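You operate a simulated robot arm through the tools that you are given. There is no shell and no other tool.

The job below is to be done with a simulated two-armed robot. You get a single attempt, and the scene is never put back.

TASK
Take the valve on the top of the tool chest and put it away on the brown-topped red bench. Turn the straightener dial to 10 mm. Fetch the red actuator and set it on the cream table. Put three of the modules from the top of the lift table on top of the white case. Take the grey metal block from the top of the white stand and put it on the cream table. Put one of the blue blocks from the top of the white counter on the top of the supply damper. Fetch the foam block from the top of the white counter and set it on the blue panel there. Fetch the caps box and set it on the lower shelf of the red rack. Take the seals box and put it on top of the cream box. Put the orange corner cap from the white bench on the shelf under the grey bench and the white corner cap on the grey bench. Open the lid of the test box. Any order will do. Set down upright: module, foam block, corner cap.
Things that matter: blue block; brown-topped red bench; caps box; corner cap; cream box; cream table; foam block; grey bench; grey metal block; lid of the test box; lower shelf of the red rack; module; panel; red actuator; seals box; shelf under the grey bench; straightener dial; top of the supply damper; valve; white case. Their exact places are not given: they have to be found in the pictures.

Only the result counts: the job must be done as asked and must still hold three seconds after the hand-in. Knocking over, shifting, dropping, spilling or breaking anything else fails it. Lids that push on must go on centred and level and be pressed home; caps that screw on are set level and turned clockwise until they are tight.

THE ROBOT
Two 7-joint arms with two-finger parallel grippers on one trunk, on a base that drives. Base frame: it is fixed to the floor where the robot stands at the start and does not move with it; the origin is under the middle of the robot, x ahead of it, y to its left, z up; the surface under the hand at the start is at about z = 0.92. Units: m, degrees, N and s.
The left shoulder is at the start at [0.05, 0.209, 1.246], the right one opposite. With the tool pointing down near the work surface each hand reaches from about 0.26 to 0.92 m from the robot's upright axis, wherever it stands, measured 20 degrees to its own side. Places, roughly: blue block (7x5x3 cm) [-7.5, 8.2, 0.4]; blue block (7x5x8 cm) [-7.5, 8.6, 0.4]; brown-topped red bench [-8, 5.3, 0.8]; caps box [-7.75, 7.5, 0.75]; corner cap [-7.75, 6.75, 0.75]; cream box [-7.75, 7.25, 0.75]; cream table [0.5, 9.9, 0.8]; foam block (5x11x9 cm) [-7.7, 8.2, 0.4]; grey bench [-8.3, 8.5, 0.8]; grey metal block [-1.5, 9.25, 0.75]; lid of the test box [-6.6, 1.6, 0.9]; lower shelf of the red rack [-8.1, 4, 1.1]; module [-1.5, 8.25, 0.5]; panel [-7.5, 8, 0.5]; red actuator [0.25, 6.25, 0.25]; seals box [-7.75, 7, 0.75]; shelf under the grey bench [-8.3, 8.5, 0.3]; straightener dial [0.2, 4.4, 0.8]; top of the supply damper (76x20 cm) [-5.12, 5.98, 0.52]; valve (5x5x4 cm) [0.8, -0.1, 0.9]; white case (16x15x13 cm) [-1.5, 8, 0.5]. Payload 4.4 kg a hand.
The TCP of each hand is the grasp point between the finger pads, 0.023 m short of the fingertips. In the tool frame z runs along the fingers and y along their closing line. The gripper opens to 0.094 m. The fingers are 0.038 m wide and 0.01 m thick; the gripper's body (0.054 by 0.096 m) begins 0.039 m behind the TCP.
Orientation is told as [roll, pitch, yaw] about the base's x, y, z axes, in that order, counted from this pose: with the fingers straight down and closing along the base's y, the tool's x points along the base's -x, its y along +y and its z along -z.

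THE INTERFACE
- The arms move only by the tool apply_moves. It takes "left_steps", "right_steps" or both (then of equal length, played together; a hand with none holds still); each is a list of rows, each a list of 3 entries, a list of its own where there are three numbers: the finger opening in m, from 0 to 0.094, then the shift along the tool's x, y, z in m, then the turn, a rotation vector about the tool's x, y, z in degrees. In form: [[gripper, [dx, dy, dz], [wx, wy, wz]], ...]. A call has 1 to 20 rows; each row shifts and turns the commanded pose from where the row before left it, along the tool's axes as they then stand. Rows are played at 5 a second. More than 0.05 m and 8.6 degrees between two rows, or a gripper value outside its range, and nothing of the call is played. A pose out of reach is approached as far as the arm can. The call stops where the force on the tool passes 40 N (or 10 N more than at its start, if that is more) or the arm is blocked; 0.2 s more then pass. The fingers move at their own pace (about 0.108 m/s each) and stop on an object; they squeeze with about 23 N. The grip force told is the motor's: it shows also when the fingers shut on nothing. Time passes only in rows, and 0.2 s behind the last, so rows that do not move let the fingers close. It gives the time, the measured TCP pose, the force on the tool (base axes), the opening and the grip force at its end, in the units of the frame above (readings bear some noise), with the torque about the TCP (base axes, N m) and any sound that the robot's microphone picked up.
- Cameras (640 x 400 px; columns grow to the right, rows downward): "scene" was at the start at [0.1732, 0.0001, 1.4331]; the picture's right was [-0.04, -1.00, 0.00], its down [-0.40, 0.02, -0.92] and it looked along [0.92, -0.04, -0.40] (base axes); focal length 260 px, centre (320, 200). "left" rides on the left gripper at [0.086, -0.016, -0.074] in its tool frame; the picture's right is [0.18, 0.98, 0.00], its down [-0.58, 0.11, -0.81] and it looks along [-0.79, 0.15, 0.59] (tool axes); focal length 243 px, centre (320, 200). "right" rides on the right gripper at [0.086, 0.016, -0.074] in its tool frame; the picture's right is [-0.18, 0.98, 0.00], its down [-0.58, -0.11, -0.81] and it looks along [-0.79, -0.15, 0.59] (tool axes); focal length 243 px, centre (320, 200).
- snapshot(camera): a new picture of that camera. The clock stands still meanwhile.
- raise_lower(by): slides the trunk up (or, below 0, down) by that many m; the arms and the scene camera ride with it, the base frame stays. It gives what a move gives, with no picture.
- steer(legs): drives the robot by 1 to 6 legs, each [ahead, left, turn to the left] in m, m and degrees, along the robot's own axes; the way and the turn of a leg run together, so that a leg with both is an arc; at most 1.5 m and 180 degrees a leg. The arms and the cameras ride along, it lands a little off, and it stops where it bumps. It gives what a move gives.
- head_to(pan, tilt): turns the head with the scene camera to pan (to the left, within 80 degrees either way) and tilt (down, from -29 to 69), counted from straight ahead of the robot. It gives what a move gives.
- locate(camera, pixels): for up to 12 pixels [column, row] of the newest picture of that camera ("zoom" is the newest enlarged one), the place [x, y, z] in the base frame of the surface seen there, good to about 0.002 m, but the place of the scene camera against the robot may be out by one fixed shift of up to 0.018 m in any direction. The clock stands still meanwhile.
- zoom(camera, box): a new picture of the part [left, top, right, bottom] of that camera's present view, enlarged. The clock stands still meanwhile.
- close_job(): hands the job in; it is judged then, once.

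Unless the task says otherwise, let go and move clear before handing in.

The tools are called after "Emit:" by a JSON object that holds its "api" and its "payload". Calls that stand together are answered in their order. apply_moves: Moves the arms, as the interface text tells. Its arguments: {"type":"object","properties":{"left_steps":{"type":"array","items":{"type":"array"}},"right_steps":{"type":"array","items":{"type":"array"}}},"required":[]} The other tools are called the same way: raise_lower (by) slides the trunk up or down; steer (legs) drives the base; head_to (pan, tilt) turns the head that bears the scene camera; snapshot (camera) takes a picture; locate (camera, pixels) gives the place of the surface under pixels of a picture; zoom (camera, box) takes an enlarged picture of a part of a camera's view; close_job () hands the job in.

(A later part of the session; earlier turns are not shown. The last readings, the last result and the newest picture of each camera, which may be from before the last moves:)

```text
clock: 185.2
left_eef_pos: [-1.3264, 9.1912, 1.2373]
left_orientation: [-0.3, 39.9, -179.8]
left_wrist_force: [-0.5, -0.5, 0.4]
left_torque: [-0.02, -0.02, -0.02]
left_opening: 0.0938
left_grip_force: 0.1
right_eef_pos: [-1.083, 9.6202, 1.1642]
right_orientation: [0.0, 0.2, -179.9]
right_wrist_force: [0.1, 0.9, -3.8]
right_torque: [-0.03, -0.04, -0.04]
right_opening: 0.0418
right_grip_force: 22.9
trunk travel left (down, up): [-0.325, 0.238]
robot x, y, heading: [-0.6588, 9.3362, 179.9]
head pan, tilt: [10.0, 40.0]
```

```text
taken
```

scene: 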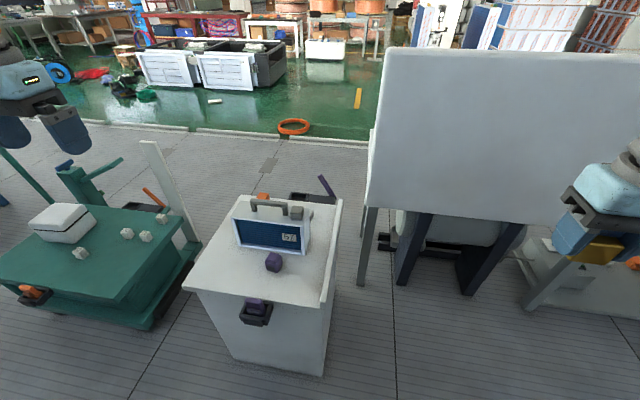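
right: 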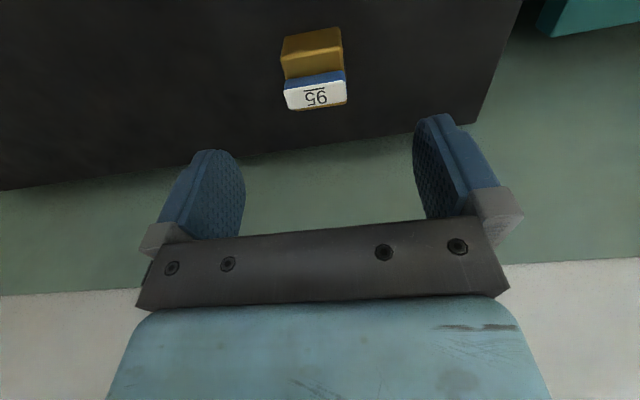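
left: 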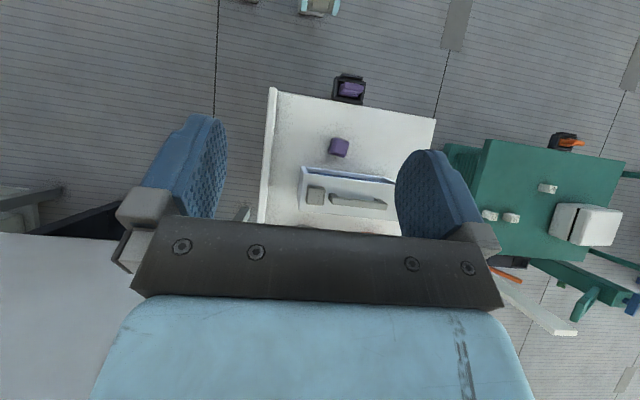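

The area behind the unit is hidden by the bracket. I'll tilt back 20° to bring it into view.

Emit:
{"api": "apply_moves", "payload": {"left_steps": [[0.094, [0, 0, 0], [0, -7, 0]], [0.094, [0, 0, 0], [0, -7, 0]], [0.094, [-0.02, 0, 0], [0, -7, 0]]]}}

Emit:
{"api": "zoom", "payload": {"camera": "left", "box": [230, 60, 430, 215]}}

```text
clock: 186.0
left_eef_pos: [-1.3473, 9.1857, 1.2272]
left_orientation: [-0.2, 19.0, -179.7]
left_wrist_force: [0.3, -1.0, 0.3]
left_torque: [-0.03, -0.01, -0.01]
left_opening: 0.0939
left_grip_force: 0.0
right_eef_pos: [-1.0834, 9.6187, 1.1644]
right_orientation: [-0.1, 0.2, -179.9]
right_wrist_force: [-0.1, -0.6, -5.2]
right_torque: [0.02, -0.05, 0.0]
right_opening: 0.0417
right_grip_force: 23.3
trunk travel left (down, up): [-0.325, 0.238]
robot x, y, heading: [-0.6613, 9.336, 180.0]
head pan, tilt: [10.0, 40.0]
```

```text
2.58 times, centred on (330, 138) of left
```

zoom: 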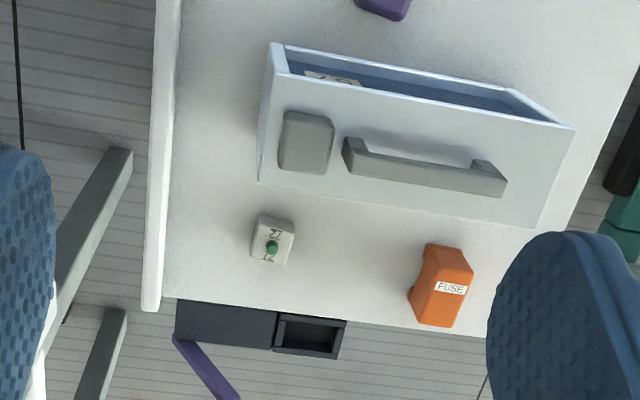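

Behind the unit is a whitish block with a green peg and a "72" label, plus an orange fuse. The plain grey cube sits on the unit's top. I'll locate them precisely and compare them with the modules.

Emit:
{"api": "locate", "payload": {"camera": "zoom", "pixels": [[305, 142], [285, 120], [330, 125], [282, 168], [322, 170], [272, 240], [255, 222], [292, 225], [255, 258], [285, 262], [440, 290], [430, 170]]}}

Emit:
{"api": "zoom", "payload": {"camera": "left", "box": [290, 90, 350, 150]}}

```text
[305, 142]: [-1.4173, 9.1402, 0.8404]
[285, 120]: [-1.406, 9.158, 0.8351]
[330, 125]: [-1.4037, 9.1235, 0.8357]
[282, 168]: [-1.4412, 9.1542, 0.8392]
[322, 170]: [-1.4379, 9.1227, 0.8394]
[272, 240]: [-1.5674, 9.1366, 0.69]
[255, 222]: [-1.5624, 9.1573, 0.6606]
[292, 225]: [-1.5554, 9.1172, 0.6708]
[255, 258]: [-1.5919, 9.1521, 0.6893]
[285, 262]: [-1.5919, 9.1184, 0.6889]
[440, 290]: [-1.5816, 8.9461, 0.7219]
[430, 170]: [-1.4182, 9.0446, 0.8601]
```

```text
6.67 times, centred on (320, 120) of left
```

zoom: 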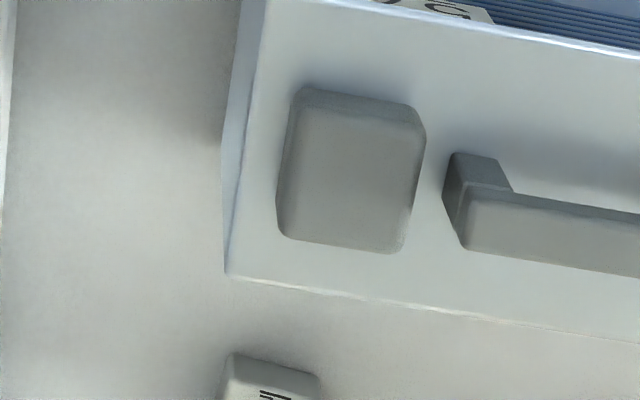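

Both fit the rough place, so I need a closer look at the "72" block.

Emit:
{"api": "zoom", "payload": {"camera": "left", "box": [290, 125, 350, 175]}}

Emit:
{"api": "zoom", "payload": {"camera": "scene", "box": [20, 190, 200, 320]}}

```text
8.00 times, centred on (320, 150) of left
```

zoom: 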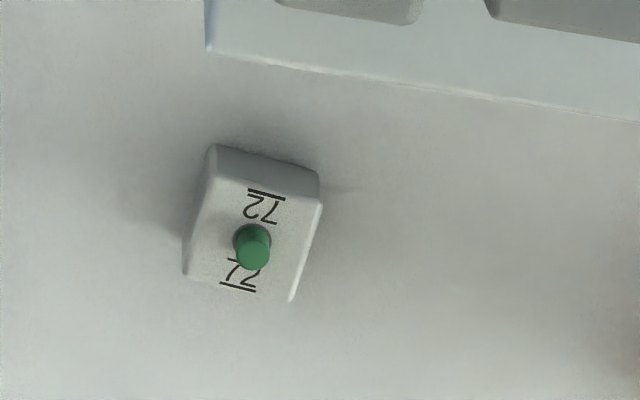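

```text
3.08 times, centred on (110, 255) of scene
```

zoom: 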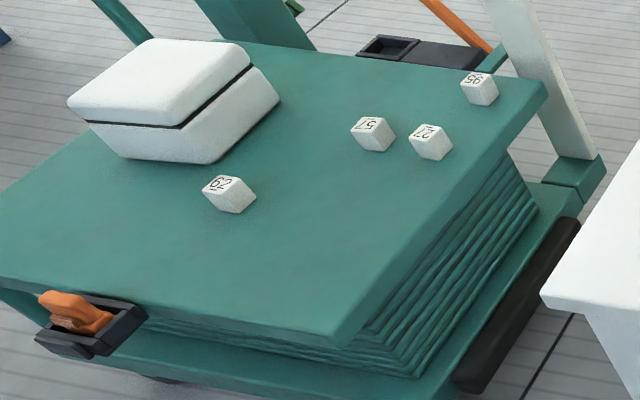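

The modules on the lift table are white numbered cubes. To decide whether the grey cube is part of the unit, I'll compare it with the similar units on the other bench. First I'll retract the left hand and turn.

Emit:
{"api": "apply_moves", "payload": {"left_steps": [[0.094, [0.03, 0, 0], [0, -6.3, 0]], [0.094, [0.04, 0, 0], [0, -6.3, 0]], [0.094, [0.04, 0, 0], [0, -6.4, 0]], [0.094, [0.045, 0, 0], [0, 0, 0]], [0.094, [0.045, 0.01, 0], [0, 0, 0]], [0.094, [0.045, 0.02, 0], [0, 0, 0]]]}}

Emit:
{"api": "steer", "payload": {"legs": [[0, 0, -90]]}}

Emit:
{"api": "head_to", "payload": {"pan": -80, "tilt": 20}}

Emit:
{"api": "snapshot", "payload": {"camera": "scene"}}

```text
clock: 187.4
left_eef_pos: [-1.1009, 9.1545, 1.2501]
left_orientation: [-0.2, 0.0, -179.6]
left_wrist_force: [0.7, -0.1, -0.3]
left_torque: [-0.02, 0.0, 0.0]
left_opening: 0.094
left_grip_force: 0.1
right_eef_pos: [-1.081, 9.6184, 1.1655]
right_orientation: [0.0, 0.0, -180.1]
right_wrist_force: [-0.6, -0.2, -3.6]
right_torque: [0.02, 0.0, -0.02]
right_opening: 0.0417
right_grip_force: 23.3
trunk travel left (down, up): [-0.325, 0.238]
robot x, y, heading: [-0.662, 9.3345, 180.0]
head pan, tilt: [10.0, 40.0]
```

```text
clock: 191.6
left_eef_pos: [-0.8403, 9.7796, 1.2511]
left_orientation: [-0.1, -0.1, 90.0]
left_wrist_force: [0.1, 0.1, -0.6]
left_torque: [-0.01, 0.0, 0.01]
left_opening: 0.094
left_grip_force: 0.2
right_eef_pos: [-0.3767, 9.7558, 1.1647]
right_orientation: [-0.1, 0.2, 89.6]
right_wrist_force: [-0.3, -0.3, -4.0]
right_torque: [-0.03, -0.01, 0.01]
right_opening: 0.0421
right_grip_force: 22.6
trunk travel left (down, up): [-0.325, 0.238]
robot x, y, heading: [-0.663, 9.3405, 89.7]
head pan, tilt: [10.0, 40.0]
```

```text
clock: 193.3
left_eef_pos: [-0.8412, 9.7792, 1.2511]
left_orientation: [-0.1, -0.1, 90.0]
left_wrist_force: [-0.6, 0.7, 0.3]
left_torque: [0.04, 0.03, 0.02]
left_opening: 0.0942
left_grip_force: 0.0
right_eef_pos: [-0.3762, 9.7555, 1.1659]
right_orientation: [0.0, 0.1, 89.6]
right_wrist_force: [-0.3, -0.1, -4.0]
right_torque: [0.01, -0.01, -0.01]
right_opening: 0.042
right_grip_force: 23.2
trunk travel left (down, up): [-0.325, 0.238]
robot x, y, heading: [-0.6633, 9.3348, 89.7]
head pan, tilt: [-80.0, 20.0]
```

```text
taken
```

scene: 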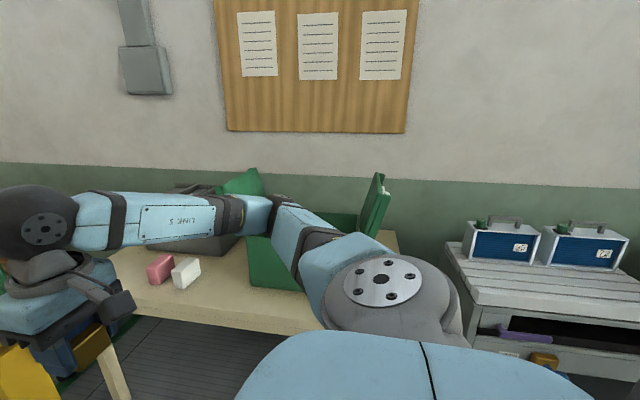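

Emit:
{"api": "zoom", "payload": {"camera": "scene", "box": [450, 200, 640, 290]}}

Emit:
{"api": "zoom", "payload": {"camera": "scene", "box": [100, 160, 440, 340]}}

```text
3.37 times, centred on (545, 245) of scene
```

zoom: 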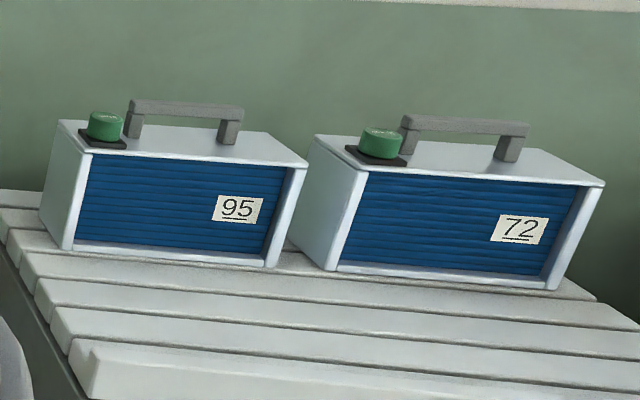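

```text
1.88 times, centred on (270, 250) of scene
```

zoom: 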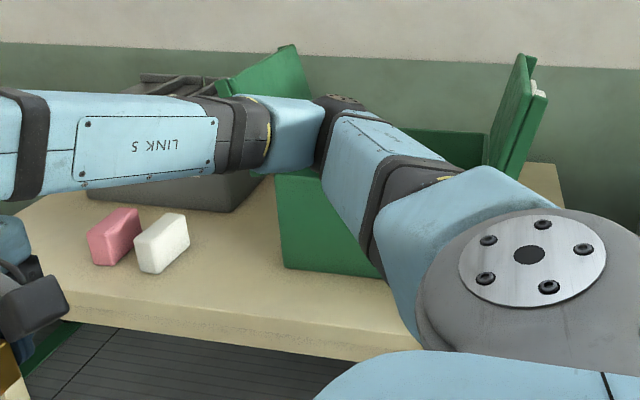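

The sister units carry only green caps at the left of the handle, so the plain grey cube on unit 57 is a loose piece, which makes it the grey metal block. I'll turn back to the stand.

Emit:
{"api": "steer", "payload": {"legs": [[0, 0, 90.3]]}}

Emit:
{"api": "head_to", "payload": {"pan": 10, "tilt": 45}}

Emit:
{"api": "apply_moves", "payload": {"left_steps": [[0.094, [-0.04, 0, 0], [0, 7, 0]], [0.094, [-0.04, 0, 0], [0, 7, 0]], [0.094, [-0.04, 0, 0], [0, 6, 0]], [0.094, [-0.04, 0, 0], [0, 0, 0]], [0.094, [-0.035, 0, 0], [0, 0, 0]], [0.094, [-0.03, 0, 0], [0, 0, 0]]]}}

Emit:
{"api": "snapshot", "payload": {"camera": "left"}}

```text
clock: 197.5
left_eef_pos: [-1.1027, 9.1571, 1.2519]
left_orientation: [-0.1, -0.1, -179.8]
left_wrist_force: [0.0, 0.0, -0.2]
left_torque: [0.02, -0.01, 0.0]
left_opening: 0.0941
left_grip_force: 0.0
right_eef_pos: [-1.0822, 9.6211, 1.1657]
right_orientation: [-0.1, 0.1, 180.0]
right_wrist_force: [1.2, 0.3, -4.8]
right_torque: [0.0, -0.01, 0.01]
right_opening: 0.0417
right_grip_force: 23.5
trunk travel left (down, up): [-0.325, 0.238]
robot x, y, heading: [-0.6603, 9.34, 179.9]
head pan, tilt: [-80.0, 20.0]
```

```text
clock: 199.2
left_eef_pos: [-1.1034, 9.157, 1.2502]
left_orientation: [0.0, -0.1, -179.8]
left_wrist_force: [-0.3, 0.8, 1.3]
left_torque: [-0.03, -0.03, 0.01]
left_opening: 0.094
left_grip_force: 0.1
right_eef_pos: [-1.0819, 9.62, 1.1667]
right_orientation: [-0.1, 0.0, 179.9]
right_wrist_force: [0.1, -0.2, -3.5]
right_torque: [-0.03, -0.01, 0.0]
right_opening: 0.0419
right_grip_force: 22.9
trunk travel left (down, up): [-0.325, 0.238]
robot x, y, heading: [-0.6612, 9.336, 179.9]
head pan, tilt: [10.0, 45.0]
```

```text
clock: 200.6
left_eef_pos: [-1.3217, 9.1575, 1.1982]
left_orientation: [-0.2, 20.0, -179.8]
left_wrist_force: [0.5, -0.2, 0.3]
left_torque: [-0.03, -0.02, 0.0]
left_opening: 0.0941
left_grip_force: 0.1
right_eef_pos: [-1.0831, 9.6202, 1.1646]
right_orientation: [0.1, 0.2, 179.8]
right_wrist_force: [0.1, 0.4, -4.4]
right_torque: [-0.01, -0.05, 0.04]
right_opening: 0.0419
right_grip_force: 23.0
trunk travel left (down, up): [-0.325, 0.238]
robot x, y, heading: [-0.662, 9.3353, 180.1]
head pan, tilt: [10.0, 45.0]
```

```text
taken
```

left: 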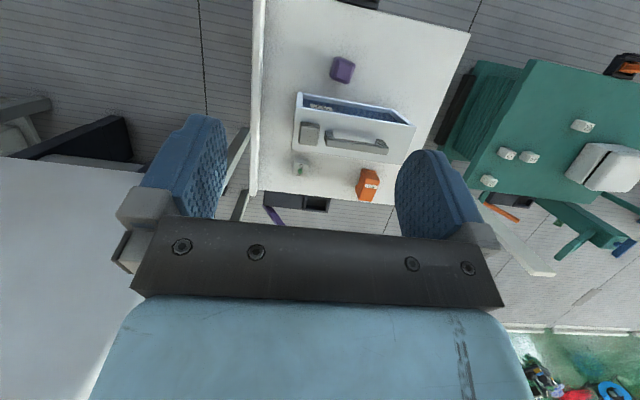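

Emit:
{"api": "zoom", "payload": {"camera": "left", "box": [285, 85, 415, 175]}}

Emit:
{"api": "locate", "payload": {"camera": "zoom", "pixels": [[80, 190], [155, 195], [78, 275], [145, 285], [115, 235], [195, 235], [195, 215], [70, 160], [60, 310], [250, 330], [500, 305], [300, 200]]}}

```text
4.44 times, centred on (350, 130) of left
```

zoom: 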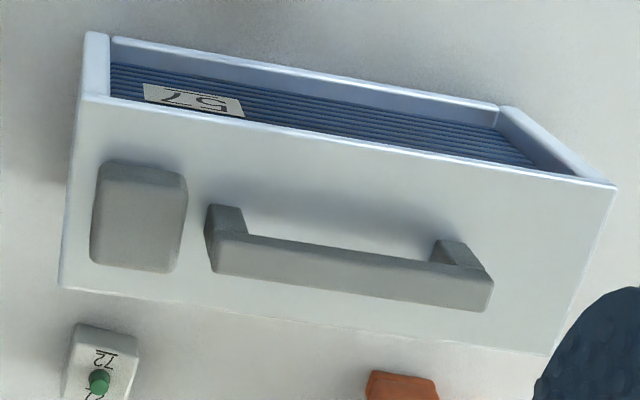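

```text
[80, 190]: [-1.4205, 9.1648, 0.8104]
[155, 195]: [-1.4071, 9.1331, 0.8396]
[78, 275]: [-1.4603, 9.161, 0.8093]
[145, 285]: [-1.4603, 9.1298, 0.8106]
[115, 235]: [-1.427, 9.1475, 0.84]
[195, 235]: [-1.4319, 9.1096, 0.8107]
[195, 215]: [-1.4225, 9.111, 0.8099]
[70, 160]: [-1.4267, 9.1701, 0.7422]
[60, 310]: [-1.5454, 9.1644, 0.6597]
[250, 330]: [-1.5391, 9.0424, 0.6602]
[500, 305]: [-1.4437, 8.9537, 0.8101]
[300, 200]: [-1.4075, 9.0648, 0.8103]
```

Emit:
{"api": "locate", "payload": {"camera": "zoom", "pixels": [[105, 185], [180, 203], [170, 267], [97, 258], [105, 168], [180, 185], [212, 250], [212, 265], [225, 212], [140, 225]]}}

```text
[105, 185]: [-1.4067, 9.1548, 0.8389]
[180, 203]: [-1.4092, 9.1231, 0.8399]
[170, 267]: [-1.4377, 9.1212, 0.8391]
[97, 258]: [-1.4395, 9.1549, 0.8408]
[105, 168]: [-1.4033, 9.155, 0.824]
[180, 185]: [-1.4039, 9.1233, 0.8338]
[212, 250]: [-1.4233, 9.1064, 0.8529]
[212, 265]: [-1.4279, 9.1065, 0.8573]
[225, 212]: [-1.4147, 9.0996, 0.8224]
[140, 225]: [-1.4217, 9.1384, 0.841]
```

The cube spans x −1.442 to −1.402 and y 9.119 to 9.158 with its top at z 0.84, 12 mm from the handle. I'll grip it along x, so the hand goes upright and turns 90°.

Emit:
{"api": "apply_moves", "payload": {"left_steps": [[0.094, [0, 0, 0], [0, -6.7, 0]], [0.094, [0, 0, 0], [0, -6.7, 0]], [0.094, [0, 0, 0], [0, -6.6, 0]], [0.094, [-0.04, 0.006, 0.03], [0, 0, 0]], [0.094, [-0.04, 0.006, 0.03], [0, 0, 0]], [0.094, [-0.02, 0.007, 0.03], [0, 0, 0]], [0.094, [0, 0, 0], [0, 0, -8.5]], [0.094, [0, 0, 0], [0, 0, -8.5]], [0.094, [0, 0, 0], [0, 0, -8.5]], [0.094, [0, 0, 0], [0, 0, -8.5]], [0.094, [0, 0, 0], [0, 0, -8.5]], [0.094, [0, 0, 0], [0, 0, -8.5]], [0.094, [0, 0, 0], [0, 0, -8.5]], [0.094, [0, 0, 0], [0, 0, -8.5]], [0.094, [0, 0, 0], [0, 0, -8.5]], [0.094, [0, 0, 0], [0, 0, -8.5]], [0.094, [0, 0, 0], [0, 0, -5]]]}}

Emit:
{"api": "snapshot", "payload": {"camera": "left"}}

```text
refused: row 4 steps farther than a row can; nothing moved
```

```text
taken
```

left: 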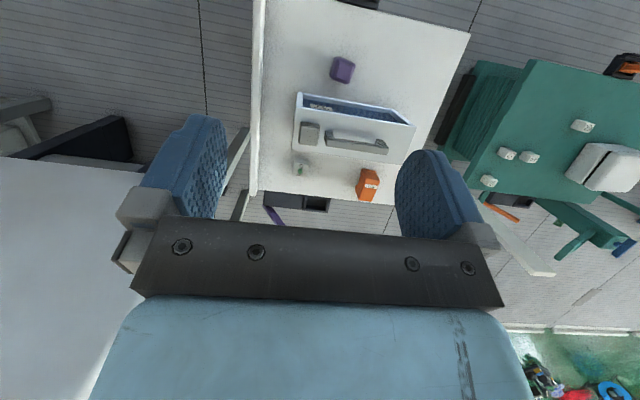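

One row was slightly too long. I'll shorten the steps and repeat.

Emit:
{"api": "apply_moves", "payload": {"left_steps": [[0.094, [0, 0, 0], [0, -6.7, 0]], [0.094, [0, 0, 0], [0, -6.7, 0]], [0.094, [0, 0, 0], [0, -6.6, 0]], [0.094, [-0.034, 0.006, 0.03], [0, 0, 0]], [0.094, [-0.033, 0.006, 0.03], [0, 0, 0]], [0.094, [-0.033, 0.007, 0.03], [0, 0, 0]], [0.094, [0, 0, 0], [0, 0, -8.5]], [0.094, [0, 0, 0], [0, 0, -8.5]], [0.094, [0, 0, 0], [0, 0, -8.5]], [0.094, [0, 0, 0], [0, 0, -8.5]], [0.094, [0, 0, 0], [0, 0, -8.5]], [0.094, [0, 0, 0], [0, 0, -8.5]], [0.094, [0, 0, 0], [0, 0, -8.5]], [0.094, [0, 0, 0], [0, 0, -8.5]], [0.094, [0, 0, 0], [0, 0, -8.5]], [0.094, [0, 0, 0], [0, 0, -8.5]], [0.094, [0, 0, 0], [0, 0, -5]]]}}

Emit:
{"api": "snapshot", "payload": {"camera": "left"}}

```text
clock: 204.2
left_eef_pos: [-1.4194, 9.1381, 1.1094]
left_orientation: [0.0, 0.0, -89.6]
left_wrist_force: [0.1, 0.2, -0.4]
left_torque: [-0.01, -0.03, -0.01]
left_opening: 0.0941
left_grip_force: 0.0
right_eef_pos: [-1.0818, 9.62, 1.1649]
right_orientation: [0.0, 0.1, 179.9]
right_wrist_force: [-0.2, -0.6, -4.3]
right_torque: [0.02, -0.02, 0.0]
right_opening: 0.0422
right_grip_force: 23.2
trunk travel left (down, up): [-0.325, 0.238]
robot x, y, heading: [-0.6645, 9.3382, 179.6]
head pan, tilt: [10.0, 45.0]
```

```text
taken
```

left: 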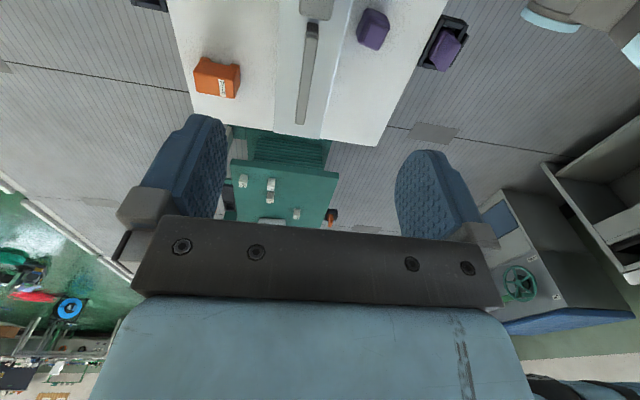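

The grey cube is centred at the top of the image (315,8). I'll descend most of the way with the fingers partly open.

Emit:
{"api": "apply_moves", "payload": {"left_steps": [[0.07, [0, -0.0025, 0.045], [0, 0, 0]], [0.07, [0, 0, 0.045], [0, 0, 0]], [0.07, [0, 0, 0.045], [0, 0, 0]], [0.07, [0, 0, 0.045], [0, 0, 0]], [0.07, [0, 0, 0.04], [0, 0, 0]], [0.07, [0, 0, 0], [0, 0, 0]]]}}

Emit:
{"api": "snapshot", "payload": {"camera": "left"}}

```text
clock: 205.6
left_eef_pos: [-1.4234, 9.1386, 0.8903]
left_orientation: [-0.1, 0.0, -89.8]
left_wrist_force: [-0.6, 0.2, 0.2]
left_torque: [0.01, 0.01, 0.02]
left_opening: 0.0699
left_grip_force: 0.0
right_eef_pos: [-1.0817, 9.6192, 1.1657]
right_orientation: [0.0, 0.1, 179.9]
right_wrist_force: [0.5, -0.1, -3.6]
right_torque: [0.0, -0.01, 0.01]
right_opening: 0.0419
right_grip_force: 22.6
trunk travel left (down, up): [-0.325, 0.238]
robot x, y, heading: [-0.6635, 9.3364, 179.7]
head pan, tilt: [10.0, 45.0]
```

```text
taken
```

left: 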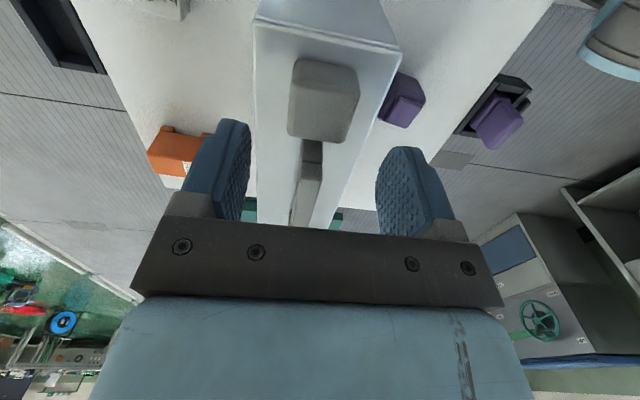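

The cube lies between the fingers. I'll lower the last 54 mm and grip.

Emit:
{"api": "apply_moves", "payload": {"left_steps": [[0.07, [0, 0, 0.03], [0, 0, 0]], [0.07, [0, 0, 0.0235], [0, 0, 0]], [0.07, [0, 0, 0], [0, 0, 0]], [0.0, [0, 0, 0], [0, 0, 0]], [0.0, [0, 0, 0], [0, 0, 0]], [0.0, [0, 0, 0], [0, 0, 0]]]}}

```text
clock: 206.9
left_eef_pos: [-1.4234, 9.1379, 0.8361]
left_orientation: [0.1, 0.1, -89.8]
left_wrist_force: [3.1, -0.4, -0.4]
left_torque: [-0.02, -0.08, -0.22]
left_opening: 0.0397
left_grip_force: 23.2
right_eef_pos: [-1.0802, 9.6185, 1.166]
right_orientation: [0.0, 0.0, 179.9]
right_wrist_force: [-0.1, 1.0, -3.1]
right_torque: [0.01, -0.02, 0.01]
right_opening: 0.0417
right_grip_force: 22.8
trunk travel left (down, up): [-0.325, 0.238]
robot x, y, heading: [-0.662, 9.3336, 179.8]
head pan, tilt: [10.0, 45.0]
```

Gripped at 0.0397. I'll lift 8 mm as a gentle test of whether it's loose.

Emit:
{"api": "apply_moves", "payload": {"left_steps": [[0.0, [0, 0, -0.004], [0, 0, 0]], [0.0, [0, 0, -0.004], [0, 0, 0]], [0.0, [0, 0, 0], [0, 0, 0]]]}}

Emit:
{"api": "snapshot", "payload": {"camera": "left"}}

```text
clock: 207.8
left_eef_pos: [-1.4239, 9.1376, 0.8437]
left_orientation: [0.2, 0.0, -89.7]
left_wrist_force: [0.5, -2.3, -13.3]
left_torque: [0.42, 0.06, 0.31]
left_opening: 0.0398
left_grip_force: 23.1
right_eef_pos: [-1.0835, 9.619, 1.1646]
right_orientation: [-0.1, 0.2, 179.9]
right_wrist_force: [-0.1, 0.5, -3.5]
right_torque: [0.01, -0.05, -0.01]
right_opening: 0.0418
right_grip_force: 23.4
trunk travel left (down, up): [-0.325, 0.238]
robot x, y, heading: [-0.6623, 9.3359, 179.8]
head pan, tilt: [10.0, 45.0]
```

```text
taken
```

left: 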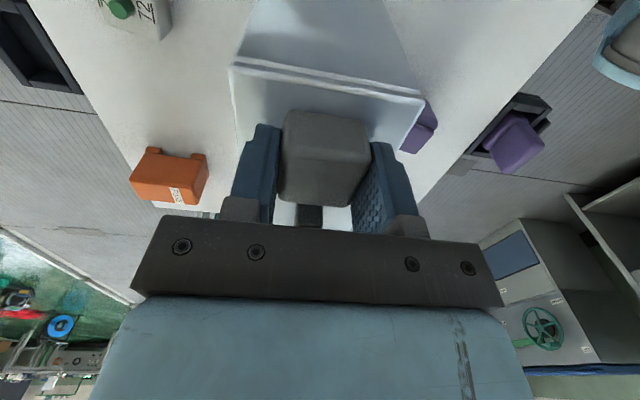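

The load reads 13 N with a side torque, more than a small block should give. I'll check whether the unit itself is being tilted.

Emit:
{"api": "zoom", "payload": {"camera": "left", "box": [220, 50, 440, 240]}}

Emit:
{"api": "zoom", "payload": {"camera": "scene", "box": [200, 100, 380, 260]}}

Emit:
{"api": "locate", "payload": {"camera": "left", "pixels": [[250, 95], [350, 100], [270, 100], [395, 115], [320, 215], [290, 215], [310, 90], [260, 60]]}}

```text
2.11 times, centred on (330, 145) of left
```

zoom: 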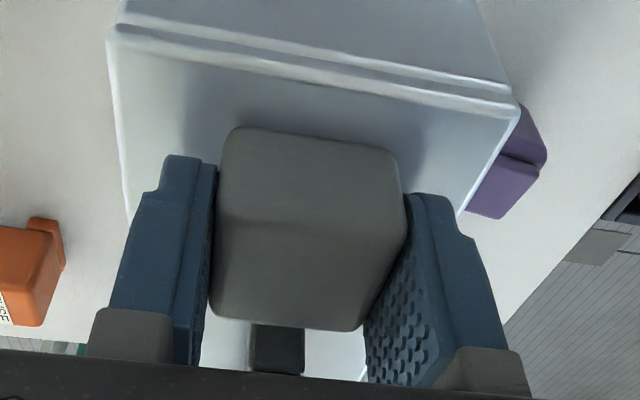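

```text
2.50 times, centred on (290, 180) of scene
```

zoom: 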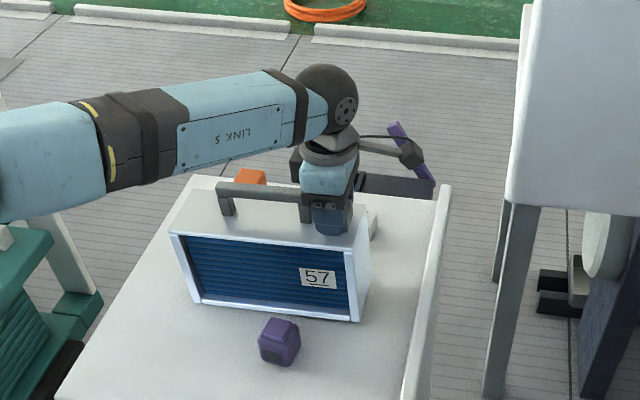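

```text
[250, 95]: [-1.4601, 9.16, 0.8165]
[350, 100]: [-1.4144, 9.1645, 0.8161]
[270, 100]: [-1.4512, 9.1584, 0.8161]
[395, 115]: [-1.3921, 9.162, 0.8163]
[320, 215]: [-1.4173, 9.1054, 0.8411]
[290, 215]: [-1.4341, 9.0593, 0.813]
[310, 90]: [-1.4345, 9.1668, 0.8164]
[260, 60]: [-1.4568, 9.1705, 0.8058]
```

The unit's top rose about 6 mm (0.810→0.816), so the cube is fixed to the unit. I'll lower it straight back and release.

Emit:
{"api": "apply_moves", "payload": {"left_steps": [[0.0, [0, 0, 0.004], [0, 0, 0]], [0.0, [0, 0, 0.004], [0, 0, 0]], [0.0, [0, 0, 0], [0, 0, 0]]]}}

```text
clock: 208.6
left_eef_pos: [-1.4226, 9.14, 0.8385]
left_orientation: [0.0, 0.1, -89.8]
left_wrist_force: [-1.0, 7.9, 3.3]
left_torque: [0.3, -0.59, -0.14]
left_opening: 0.0398
left_grip_force: 23.2
right_eef_pos: [-1.0811, 9.6209, 1.166]
right_orientation: [0.0, 0.2, 179.8]
right_wrist_force: [0.2, 0.1, -3.8]
right_torque: [0.0, -0.04, -0.06]
right_opening: 0.042
right_grip_force: 22.7
trunk travel left (down, up): [-0.325, 0.238]
robot x, y, heading: [-0.6583, 9.338, 179.8]
head pan, tilt: [10.0, 45.0]
```

Emit:
{"api": "apply_moves", "payload": {"left_steps": [[0.07, [0, 0, 0], [0, 0, 0]], [0.07, [0, 0, 0], [0, 0, 0]], [0.07, [0, 0, -0.03], [0, 0, 0]], [0.07, [0, 0, -0.024], [0, 0, 0]], [0.07, [0, 0, 0], [0, 0, 0]]]}}

Emit:
{"api": "snapshot", "payload": {"camera": "left"}}

Emit:
{"api": "locate", "payload": {"camera": "left", "pixels": [[322, 100], [260, 30], [390, 55], [270, 100], [400, 100], [310, 180]]}}

```text
clock: 209.8
left_eef_pos: [-1.4217, 9.1366, 0.8895]
left_orientation: [0.0, 0.1, -89.8]
left_wrist_force: [0.2, 0.3, 0.1]
left_torque: [-0.01, -0.02, -0.01]
left_opening: 0.0697
left_grip_force: 0.0
right_eef_pos: [-1.0827, 9.6201, 1.166]
right_orientation: [0.1, 0.1, 179.9]
right_wrist_force: [0.5, -0.2, -4.7]
right_torque: [0.02, -0.02, -0.02]
right_opening: 0.0422
right_grip_force: 22.7
trunk travel left (down, up): [-0.325, 0.238]
robot x, y, heading: [-0.6573, 9.3372, 180.2]
head pan, tilt: [10.0, 45.0]
```

```text
taken
```

left: 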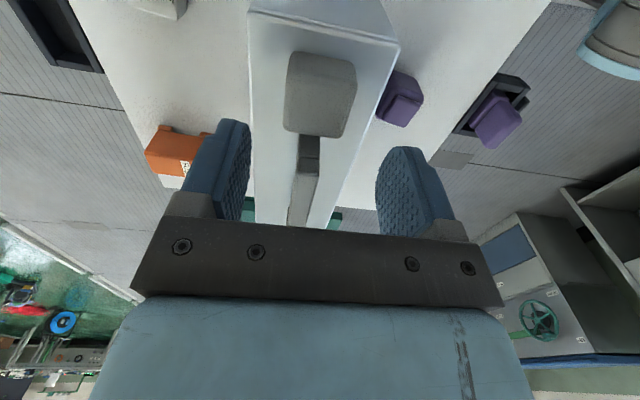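

```text
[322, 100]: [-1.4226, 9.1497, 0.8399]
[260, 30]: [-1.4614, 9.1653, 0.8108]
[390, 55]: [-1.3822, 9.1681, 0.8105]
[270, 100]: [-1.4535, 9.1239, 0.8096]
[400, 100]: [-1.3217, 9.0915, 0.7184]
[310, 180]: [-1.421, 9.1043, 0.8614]
```

The unit is back at z 0.8105 in place. The grey metal block must then be the light grey block ("72", green peg) behind it. I'll raise the hand and turn it back.

Emit:
{"api": "apply_moves", "payload": {"left_steps": [[0.094, [0, 0, -0.045], [0, 0, 0]], [0.094, [0, 0, -0.045], [0, 0, 0]], [0.094, [0, 0, -0.045], [0, 0, 0]], [0.094, [0, 0, -0.045], [0, 0, 0]], [0.094, [0, 0, -0.045], [0, 0, 0]], [0.094, [0, 0, -0.045], [0, 0, 0]], [0.094, [0, 0, 0], [0, 0, 8.5]], [0.094, [0, 0, 0], [0, 0, 8.5]], [0.094, [0, 0, 0], [0, 0, 8.5]], [0.094, [0, 0, 0], [0, 0, 8.5]], [0.094, [0, 0, 0], [0, 0, 8.5]], [0.094, [0, 0, 0], [0, 0, 8.5]], [0.094, [0, 0, 0], [0, 0, 8.5]], [0.094, [0, 0, 0], [0, 0, 8.5]], [0.094, [0, 0, 0], [0, 0, 8.5]], [0.094, [0, 0, 0], [0, 0, 8.5]], [0.094, [0, 0, 0], [0, 0, 5]]]}}

Emit:
{"api": "raise_lower", "payload": {"by": 0.2}}

Emit:
{"api": "steer", "payload": {"legs": [[0.14, 0, 0]]}}

Emit:
{"api": "snapshot", "payload": {"camera": "left"}}

Emit:
{"api": "snapshot", "payload": {"camera": "scene"}}

```text
clock: 213.3
left_eef_pos: [-1.4241, 9.1384, 1.1606]
left_orientation: [-0.1, 0.1, -179.9]
left_wrist_force: [-0.2, -0.2, 1.2]
left_torque: [0.01, 0.01, 0.02]
left_opening: 0.0941
left_grip_force: 0.1
right_eef_pos: [-1.0824, 9.6203, 1.1648]
right_orientation: [0.0, 0.2, 179.9]
right_wrist_force: [-0.2, 0.3, -4.0]
right_torque: [0.02, 0.0, -0.02]
right_opening: 0.0418
right_grip_force: 23.1
trunk travel left (down, up): [-0.325, 0.238]
robot x, y, heading: [-0.6658, 9.3365, 179.7]
head pan, tilt: [10.0, 45.0]
```

```text
clock: 215.5
left_eef_pos: [-1.4236, 9.1367, 1.3596]
left_orientation: [-0.1, 0.0, -179.8]
left_wrist_force: [-0.5, 0.1, 0.4]
left_torque: [0.01, 0.01, 0.05]
left_opening: 0.0942
left_grip_force: 0.0
right_eef_pos: [-1.0814, 9.6208, 1.3658]
right_orientation: [0.0, 0.1, 180.0]
right_wrist_force: [0.4, -1.0, -4.3]
right_torque: [0.0, -0.02, 0.02]
right_opening: 0.0417
right_grip_force: 23.0
trunk travel left (down, up): [-0.525, 0.038]
robot x, y, heading: [-0.6638, 9.3371, 179.6]
head pan, tilt: [10.0, 45.0]
```

```text
clock: 216.8
left_eef_pos: [-1.5613, 9.1371, 1.3633]
left_orientation: [0.0, -0.3, -179.6]
left_wrist_force: [0.9, -0.3, -0.2]
left_torque: [0.02, -0.01, -0.02]
left_opening: 0.094
left_grip_force: 0.0
right_eef_pos: [-1.2193, 9.6202, 1.3663]
right_orientation: [0.0, 0.0, 179.9]
right_wrist_force: [1.2, -0.4, -3.7]
right_torque: [-0.03, 0.0, -0.03]
right_opening: 0.042
right_grip_force: 22.7
trunk travel left (down, up): [-0.525, 0.038]
robot x, y, heading: [-0.802, 9.3436, 179.5]
head pan, tilt: [10.0, 45.0]
```

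```text
taken
```

left: 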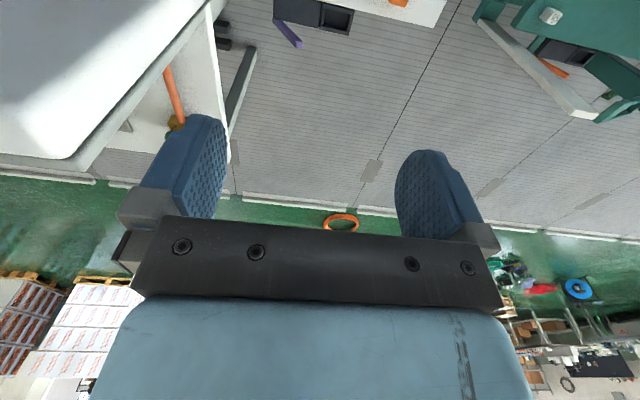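

```text
taken
```

scene: 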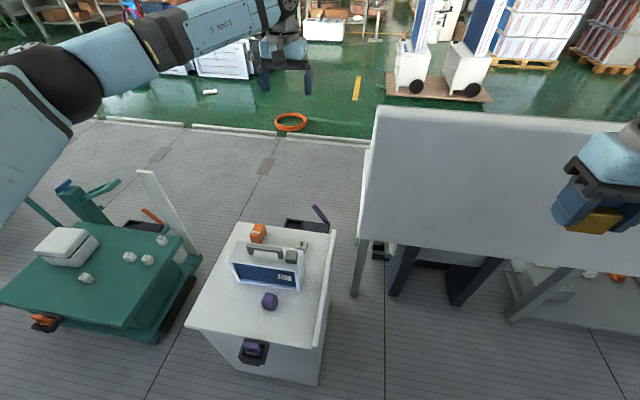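

I'll tilt the left camera down to see the block below it.

Emit:
{"api": "apply_moves", "payload": {"left_steps": [[0.094, [0, 0, 0], [0, 8, 0]], [0.094, [0, 0, 0], [0, 8, 0]], [0.094, [0, 0, 0], [0, 8, 0]], [0.094, [0, 0, 0], [0, 8, 0]]]}}

Emit:
{"api": "snapshot", "payload": {"camera": "left"}}

```text
clock: 217.8
left_eef_pos: [-1.561, 9.1424, 1.3637]
left_orientation: [-0.2, 31.8, -179.8]
left_wrist_force: [0.7, 0.9, -0.4]
left_torque: [0.0, -0.01, 0.0]
left_opening: 0.0943
left_grip_force: 0.1
right_eef_pos: [-1.2206, 9.6236, 1.3648]
right_orientation: [0.3, 0.0, 179.9]
right_wrist_force: [0.1, 0.5, -4.8]
right_torque: [0.0, 0.01, 0.02]
right_opening: 0.0417
right_grip_force: 23.1
trunk travel left (down, up): [-0.525, 0.038]
robot x, y, heading: [-0.8059, 9.3369, 179.7]
head pan, tilt: [10.0, 45.0]
```

```text
taken
```

left: 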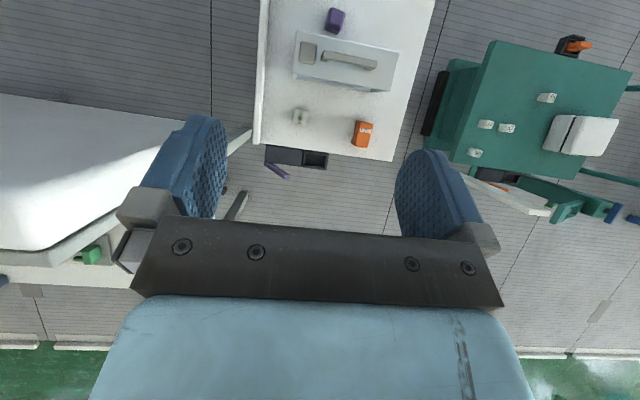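

Emit:
{"api": "zoom", "payload": {"camera": "left", "box": [270, 85, 390, 160]}}

Emit:
{"api": "locate", "payload": {"camera": "zoom", "pixels": [[160, 170], [125, 128], [200, 130], [130, 200], [190, 205], [160, 130], [110, 90], [250, 40], [490, 240], [165, 50], [60, 300], [560, 390]]}}

```text
5.33 times, centred on (330, 122) of left
```

zoom: 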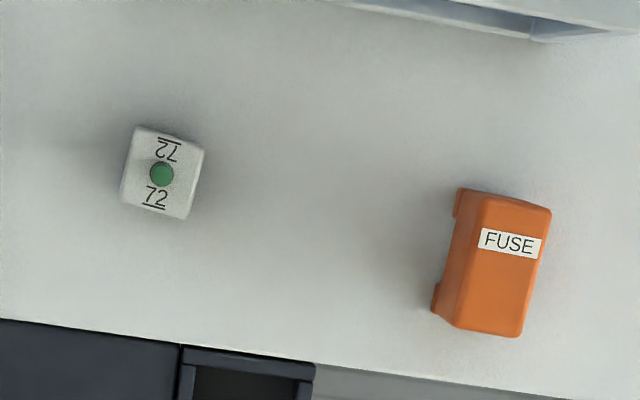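

```text
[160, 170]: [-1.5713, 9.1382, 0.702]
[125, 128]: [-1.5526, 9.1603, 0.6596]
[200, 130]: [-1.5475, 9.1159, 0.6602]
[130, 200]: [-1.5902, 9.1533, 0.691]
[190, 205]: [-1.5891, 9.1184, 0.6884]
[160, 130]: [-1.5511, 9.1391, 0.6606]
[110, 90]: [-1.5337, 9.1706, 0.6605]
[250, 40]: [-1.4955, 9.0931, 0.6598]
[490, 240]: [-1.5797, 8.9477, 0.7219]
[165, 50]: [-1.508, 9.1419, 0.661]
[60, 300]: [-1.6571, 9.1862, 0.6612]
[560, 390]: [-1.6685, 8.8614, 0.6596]
```

Emit:
{"api": "zoom", "payload": {"camera": "left", "box": [460, 80, 640, 180]}}

Emit:
{"api": "zoom", "payload": {"camera": "left", "box": [285, 100, 325, 130]}}

```text
3.56 times, centred on (550, 130) of left
```

zoom: 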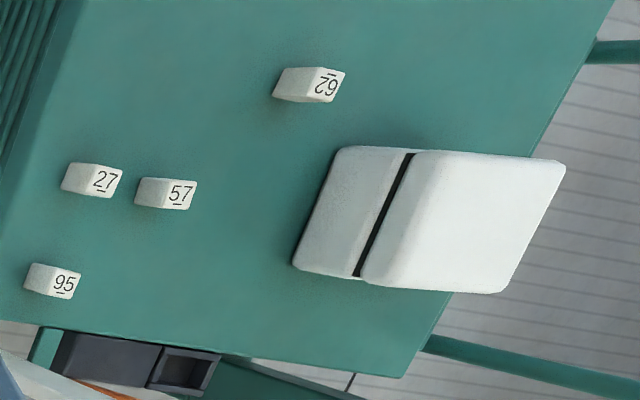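

```text
13.33 times, centred on (305, 115) of left
```

zoom: 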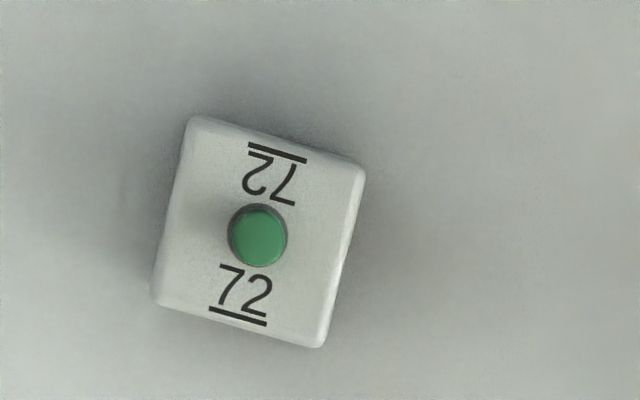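

Emit:
{"api": "locate", "payload": {"camera": "zoom", "pixels": [[198, 130], [352, 172], [315, 330], [168, 292], [258, 235], [258, 160], [240, 320]]}}

```text
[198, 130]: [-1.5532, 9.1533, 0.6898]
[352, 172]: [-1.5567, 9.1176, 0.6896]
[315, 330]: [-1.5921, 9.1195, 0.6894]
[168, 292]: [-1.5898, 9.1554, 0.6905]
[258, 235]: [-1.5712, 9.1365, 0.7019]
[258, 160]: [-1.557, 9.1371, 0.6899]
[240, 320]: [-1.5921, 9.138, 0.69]
```

The block is about 4 cm square, centred at [-1.573, 9.1365], with its top at z 0.69. I'll straighten the hand and turn it so it closes along x, with the camera toward +y, away from the unit.

Emit:
{"api": "apply_moves", "payload": {"left_steps": [[0.094, [0, 0, 0], [0, -7.95, 0]], [0.094, [0, 0, 0], [0, -7.95, 0]], [0.094, [0, 0, 0], [0, -7.95, 0]], [0.094, [0, 0, 0], [0, -7.95, 0]], [0.08, [-0.012, 0.006, 0.03], [0, 0, 0]], [0.08, [0, 0, 0.02], [0, 0, -8.53]], [0.08, [0, 0, 0.02], [0, 0, -8.53]], [0.08, [0, 0, 0.02], [0, 0, -8.53]], [0.08, [0, 0, 0.02], [0, 0, -8.53]], [0.08, [0, 0, 0.02], [0, 0, -8.53]], [0.08, [0, 0, 0.02], [0, 0, -8.53]], [0.08, [0, 0, 0.02], [0, 0, -8.53]], [0.08, [0, 0, 0.02], [0, 0, -8.53]], [0.08, [0, 0, 0.02], [0, 0, -8.53]], [0.08, [0, 0, 0.02], [0, 0, -8.53]]]}}

Emit:
{"api": "snapshot", "payload": {"camera": "left"}}

Emit:
{"api": "snapshot", "payload": {"camera": "scene"}}

```text
clock: 221.1
left_eef_pos: [-1.5737, 9.1311, 1.1304]
left_orientation: [0.1, 0.3, -94.3]
left_wrist_force: [0.1, 0.7, -0.4]
left_torque: [-0.01, -0.03, 0.04]
left_opening: 0.08
left_grip_force: 0.1
right_eef_pos: [-1.2214, 9.6195, 1.3654]
right_orientation: [0.0, 0.1, 179.9]
right_wrist_force: [0.0, -0.5, -4.6]
right_torque: [-0.01, -0.05, 0.01]
right_opening: 0.0418
right_grip_force: 22.8
trunk travel left (down, up): [-0.525, 0.038]
robot x, y, heading: [-0.8019, 9.3365, 179.8]
head pan, tilt: [10.0, 45.0]
```

```text
taken
```

left: 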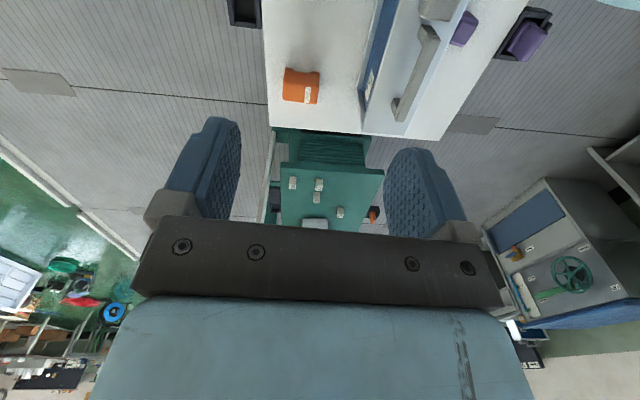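

```text
taken
```

scene: 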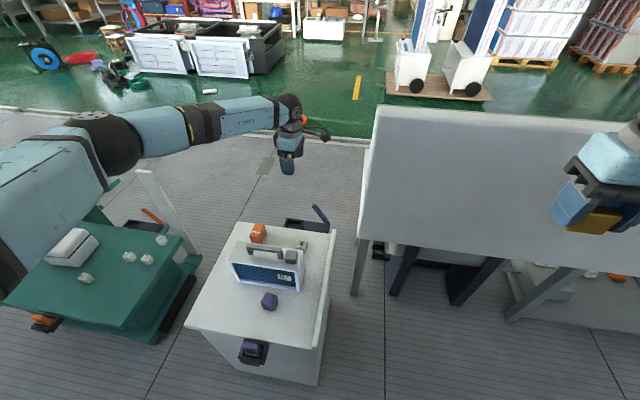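

The hand is above the block. I'll descend in stages and watch the clearance to unit 57.

Emit:
{"api": "apply_moves", "payload": {"left_steps": [[0.08, [0.005, 0, 0.045], [0, 0, 0]], [0.08, [0, 0, 0.045], [0, 0, 0]], [0.08, [0, 0, 0.045], [0, 0, 0]], [0.08, [0, 0, 0.045], [0, 0, 0]], [0.08, [0, 0, 0.045], [0, 0, 0]], [0.08, [0, 0, 0.045], [0, 0, 0]], [0.08, [0, 0, 0], [0, 0, 0]]]}}

Emit:
{"api": "snapshot", "payload": {"camera": "left"}}

Emit:
{"api": "zoom", "payload": {"camera": "scene", "box": [80, 100, 400, 320]}}

```text
clock: 222.7
left_eef_pos: [-1.5553, 9.1331, 0.8701]
left_orientation: [0.1, 0.2, -94.5]
left_wrist_force: [0.1, 0.3, -0.1]
left_torque: [0.02, -0.03, -0.03]
left_opening: 0.0798
left_grip_force: 0.1
left hand out of reach, approached as far as the arm can: row 6
right_eef_pos: [-1.2221, 9.6189, 1.3664]
right_orientation: [0.0, 0.1, 179.9]
right_wrist_force: [0.1, 0.2, -3.8]
right_torque: [-0.01, -0.02, 0.0]
right_opening: 0.0418
right_grip_force: 23.0
trunk travel left (down, up): [-0.525, 0.038]
robot x, y, heading: [-0.8024, 9.3376, 179.6]
head pan, tilt: [10.0, 45.0]
```

```text
taken
```

left: 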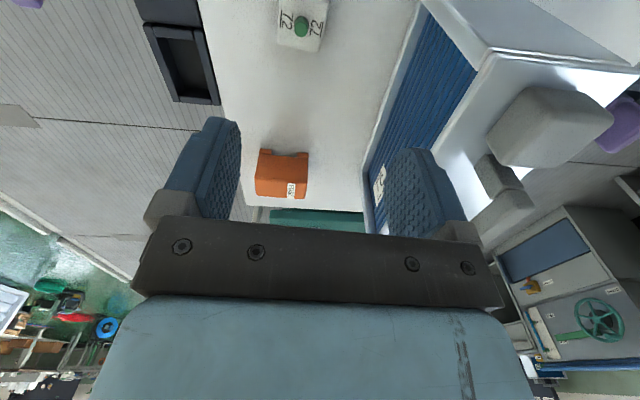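

```text
1.82 times, centred on (240, 210) of scene
```

zoom: 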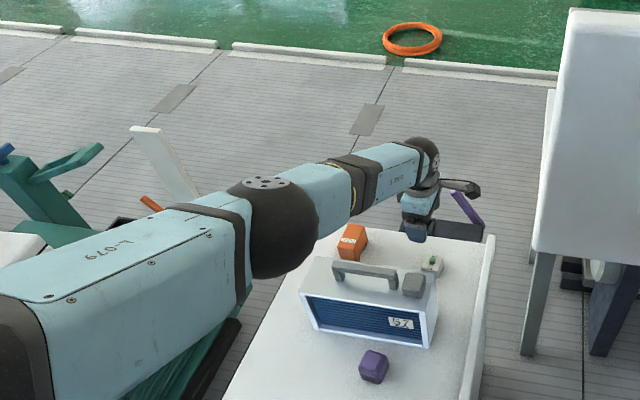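

The arm is at full stretch with the trunk this high. I'll lift the hand, lower the trunk 0.16 m, and re-centre.

Emit:
{"api": "apply_moves", "payload": {"left_steps": [[0.08, [0, 0, -0.045], [0, 0, 0]], [0.08, [0, 0, -0.045], [0, 0, 0]], [0.08, [0, -0.01, -0.045], [0, 0, 0]]]}}

Emit:
{"api": "raise_lower", "payload": {"by": -0.16}}

Emit:
{"api": "zoom", "payload": {"camera": "left", "box": [220, 0, 420, 125]}}

```text
clock: 223.4
left_eef_pos: [-1.5684, 9.1351, 1.0062]
left_orientation: [0.3, 0.1, -94.4]
left_wrist_force: [0.3, 0.7, 0.8]
left_torque: [-0.01, -0.02, 0.03]
left_opening: 0.08
left_grip_force: 0.0
right_eef_pos: [-1.2221, 9.6215, 1.365]
right_orientation: [0.1, 0.0, 179.9]
right_wrist_force: [0.5, 0.4, -4.8]
right_torque: [-0.03, -0.03, 0.01]
right_opening: 0.0419
right_grip_force: 23.0
trunk travel left (down, up): [-0.525, 0.038]
robot x, y, heading: [-0.8022, 9.3389, 179.8]
head pan, tilt: [10.0, 45.0]
```

```text
clock: 225.3
left_eef_pos: [-1.5685, 9.1341, 0.8455]
left_orientation: [0.1, 0.2, -94.4]
left_wrist_force: [0.0, 0.2, -0.7]
left_torque: [-0.01, -0.03, 0.04]
left_opening: 0.0799
left_grip_force: 0.1
right_eef_pos: [-1.2208, 9.6215, 1.2065]
right_orientation: [0.1, 0.0, 179.9]
right_wrist_force: [0.1, -1.1, -3.7]
right_torque: [0.02, -0.05, 0.03]
right_opening: 0.0418
right_grip_force: 23.3
trunk travel left (down, up): [-0.365, 0.198]
robot x, y, heading: [-0.8035, 9.3376, 180.0]
head pan, tilt: [10.0, 45.0]
```

```text
3.20 times, centred on (320, 62) of left
```

zoom: 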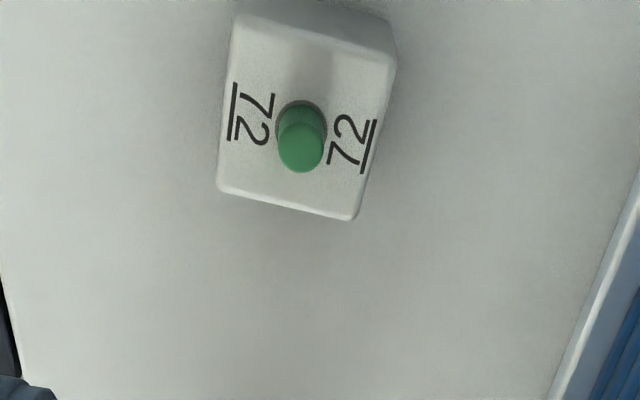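

Emit:
{"api": "locate", "payload": {"camera": "zoom", "pixels": [[240, 20], [388, 62], [350, 210], [224, 185], [300, 110]]}}

```text
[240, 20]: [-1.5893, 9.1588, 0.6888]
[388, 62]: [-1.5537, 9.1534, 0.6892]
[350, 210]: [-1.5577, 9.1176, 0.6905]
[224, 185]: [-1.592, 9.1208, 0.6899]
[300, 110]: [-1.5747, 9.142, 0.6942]
```

The centre is [-1.5732, 9.1377]. I'll adjust and descend to z≈0.688, then grip.

Emit:
{"api": "apply_moves", "payload": {"left_steps": [[0.08, [0.0036, -0.0047, 0.03], [0, 0, 2]], [0.08, [0, 0, 0.04], [0, 0, 0]], [0.08, [0, 0, 0.04], [0, 0, 0]], [0.08, [0, 0, 0], [0, 0, 0]]]}}

Emit:
{"api": "zoom", "payload": {"camera": "scene", "box": [80, 100, 400, 320]}}

```text
clock: 226.3
left_eef_pos: [-1.5679, 9.1376, 0.7375]
left_orientation: [0.0, 0.2, -96.3]
left_wrist_force: [0.5, -0.2, -0.7]
left_torque: [0.0, 0.03, 0.02]
left_opening: 0.0799
left_grip_force: 0.0
left hand out of reach, approached as far as the arm can: row 3
right_eef_pos: [-1.2214, 9.6204, 1.2058]
right_orientation: [-0.1, 0.1, 179.9]
right_wrist_force: [0.2, 0.1, -3.7]
right_torque: [0.05, -0.02, 0.0]
right_opening: 0.0418
right_grip_force: 23.0
trunk travel left (down, up): [-0.365, 0.198]
robot x, y, heading: [-0.8044, 9.3371, 179.6]
head pan, tilt: [10.0, 45.0]
```

```text
1.82 times, centred on (240, 210) of scene
```

zoom: 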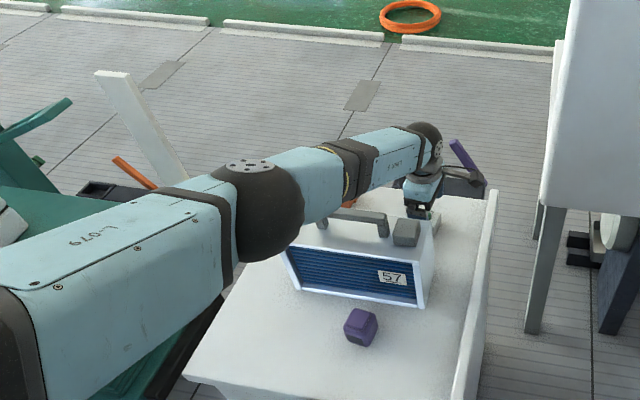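

Still at the edge of reach. I'll measure the forearm's height over the unit before I lower the trunk further.

Emit:
{"api": "locate", "payload": {"camera": "zoom", "pixels": [[390, 145], [350, 160], [320, 170], [265, 190], [425, 135], [345, 215], [405, 225], [380, 165], [330, 195]]}}

```text
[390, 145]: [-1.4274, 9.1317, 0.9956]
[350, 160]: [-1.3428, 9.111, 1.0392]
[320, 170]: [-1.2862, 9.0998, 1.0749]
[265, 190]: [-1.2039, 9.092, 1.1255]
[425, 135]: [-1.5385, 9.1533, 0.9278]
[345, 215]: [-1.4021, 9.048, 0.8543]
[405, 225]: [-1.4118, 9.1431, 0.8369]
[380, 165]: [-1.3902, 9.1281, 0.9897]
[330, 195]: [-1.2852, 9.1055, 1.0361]
```

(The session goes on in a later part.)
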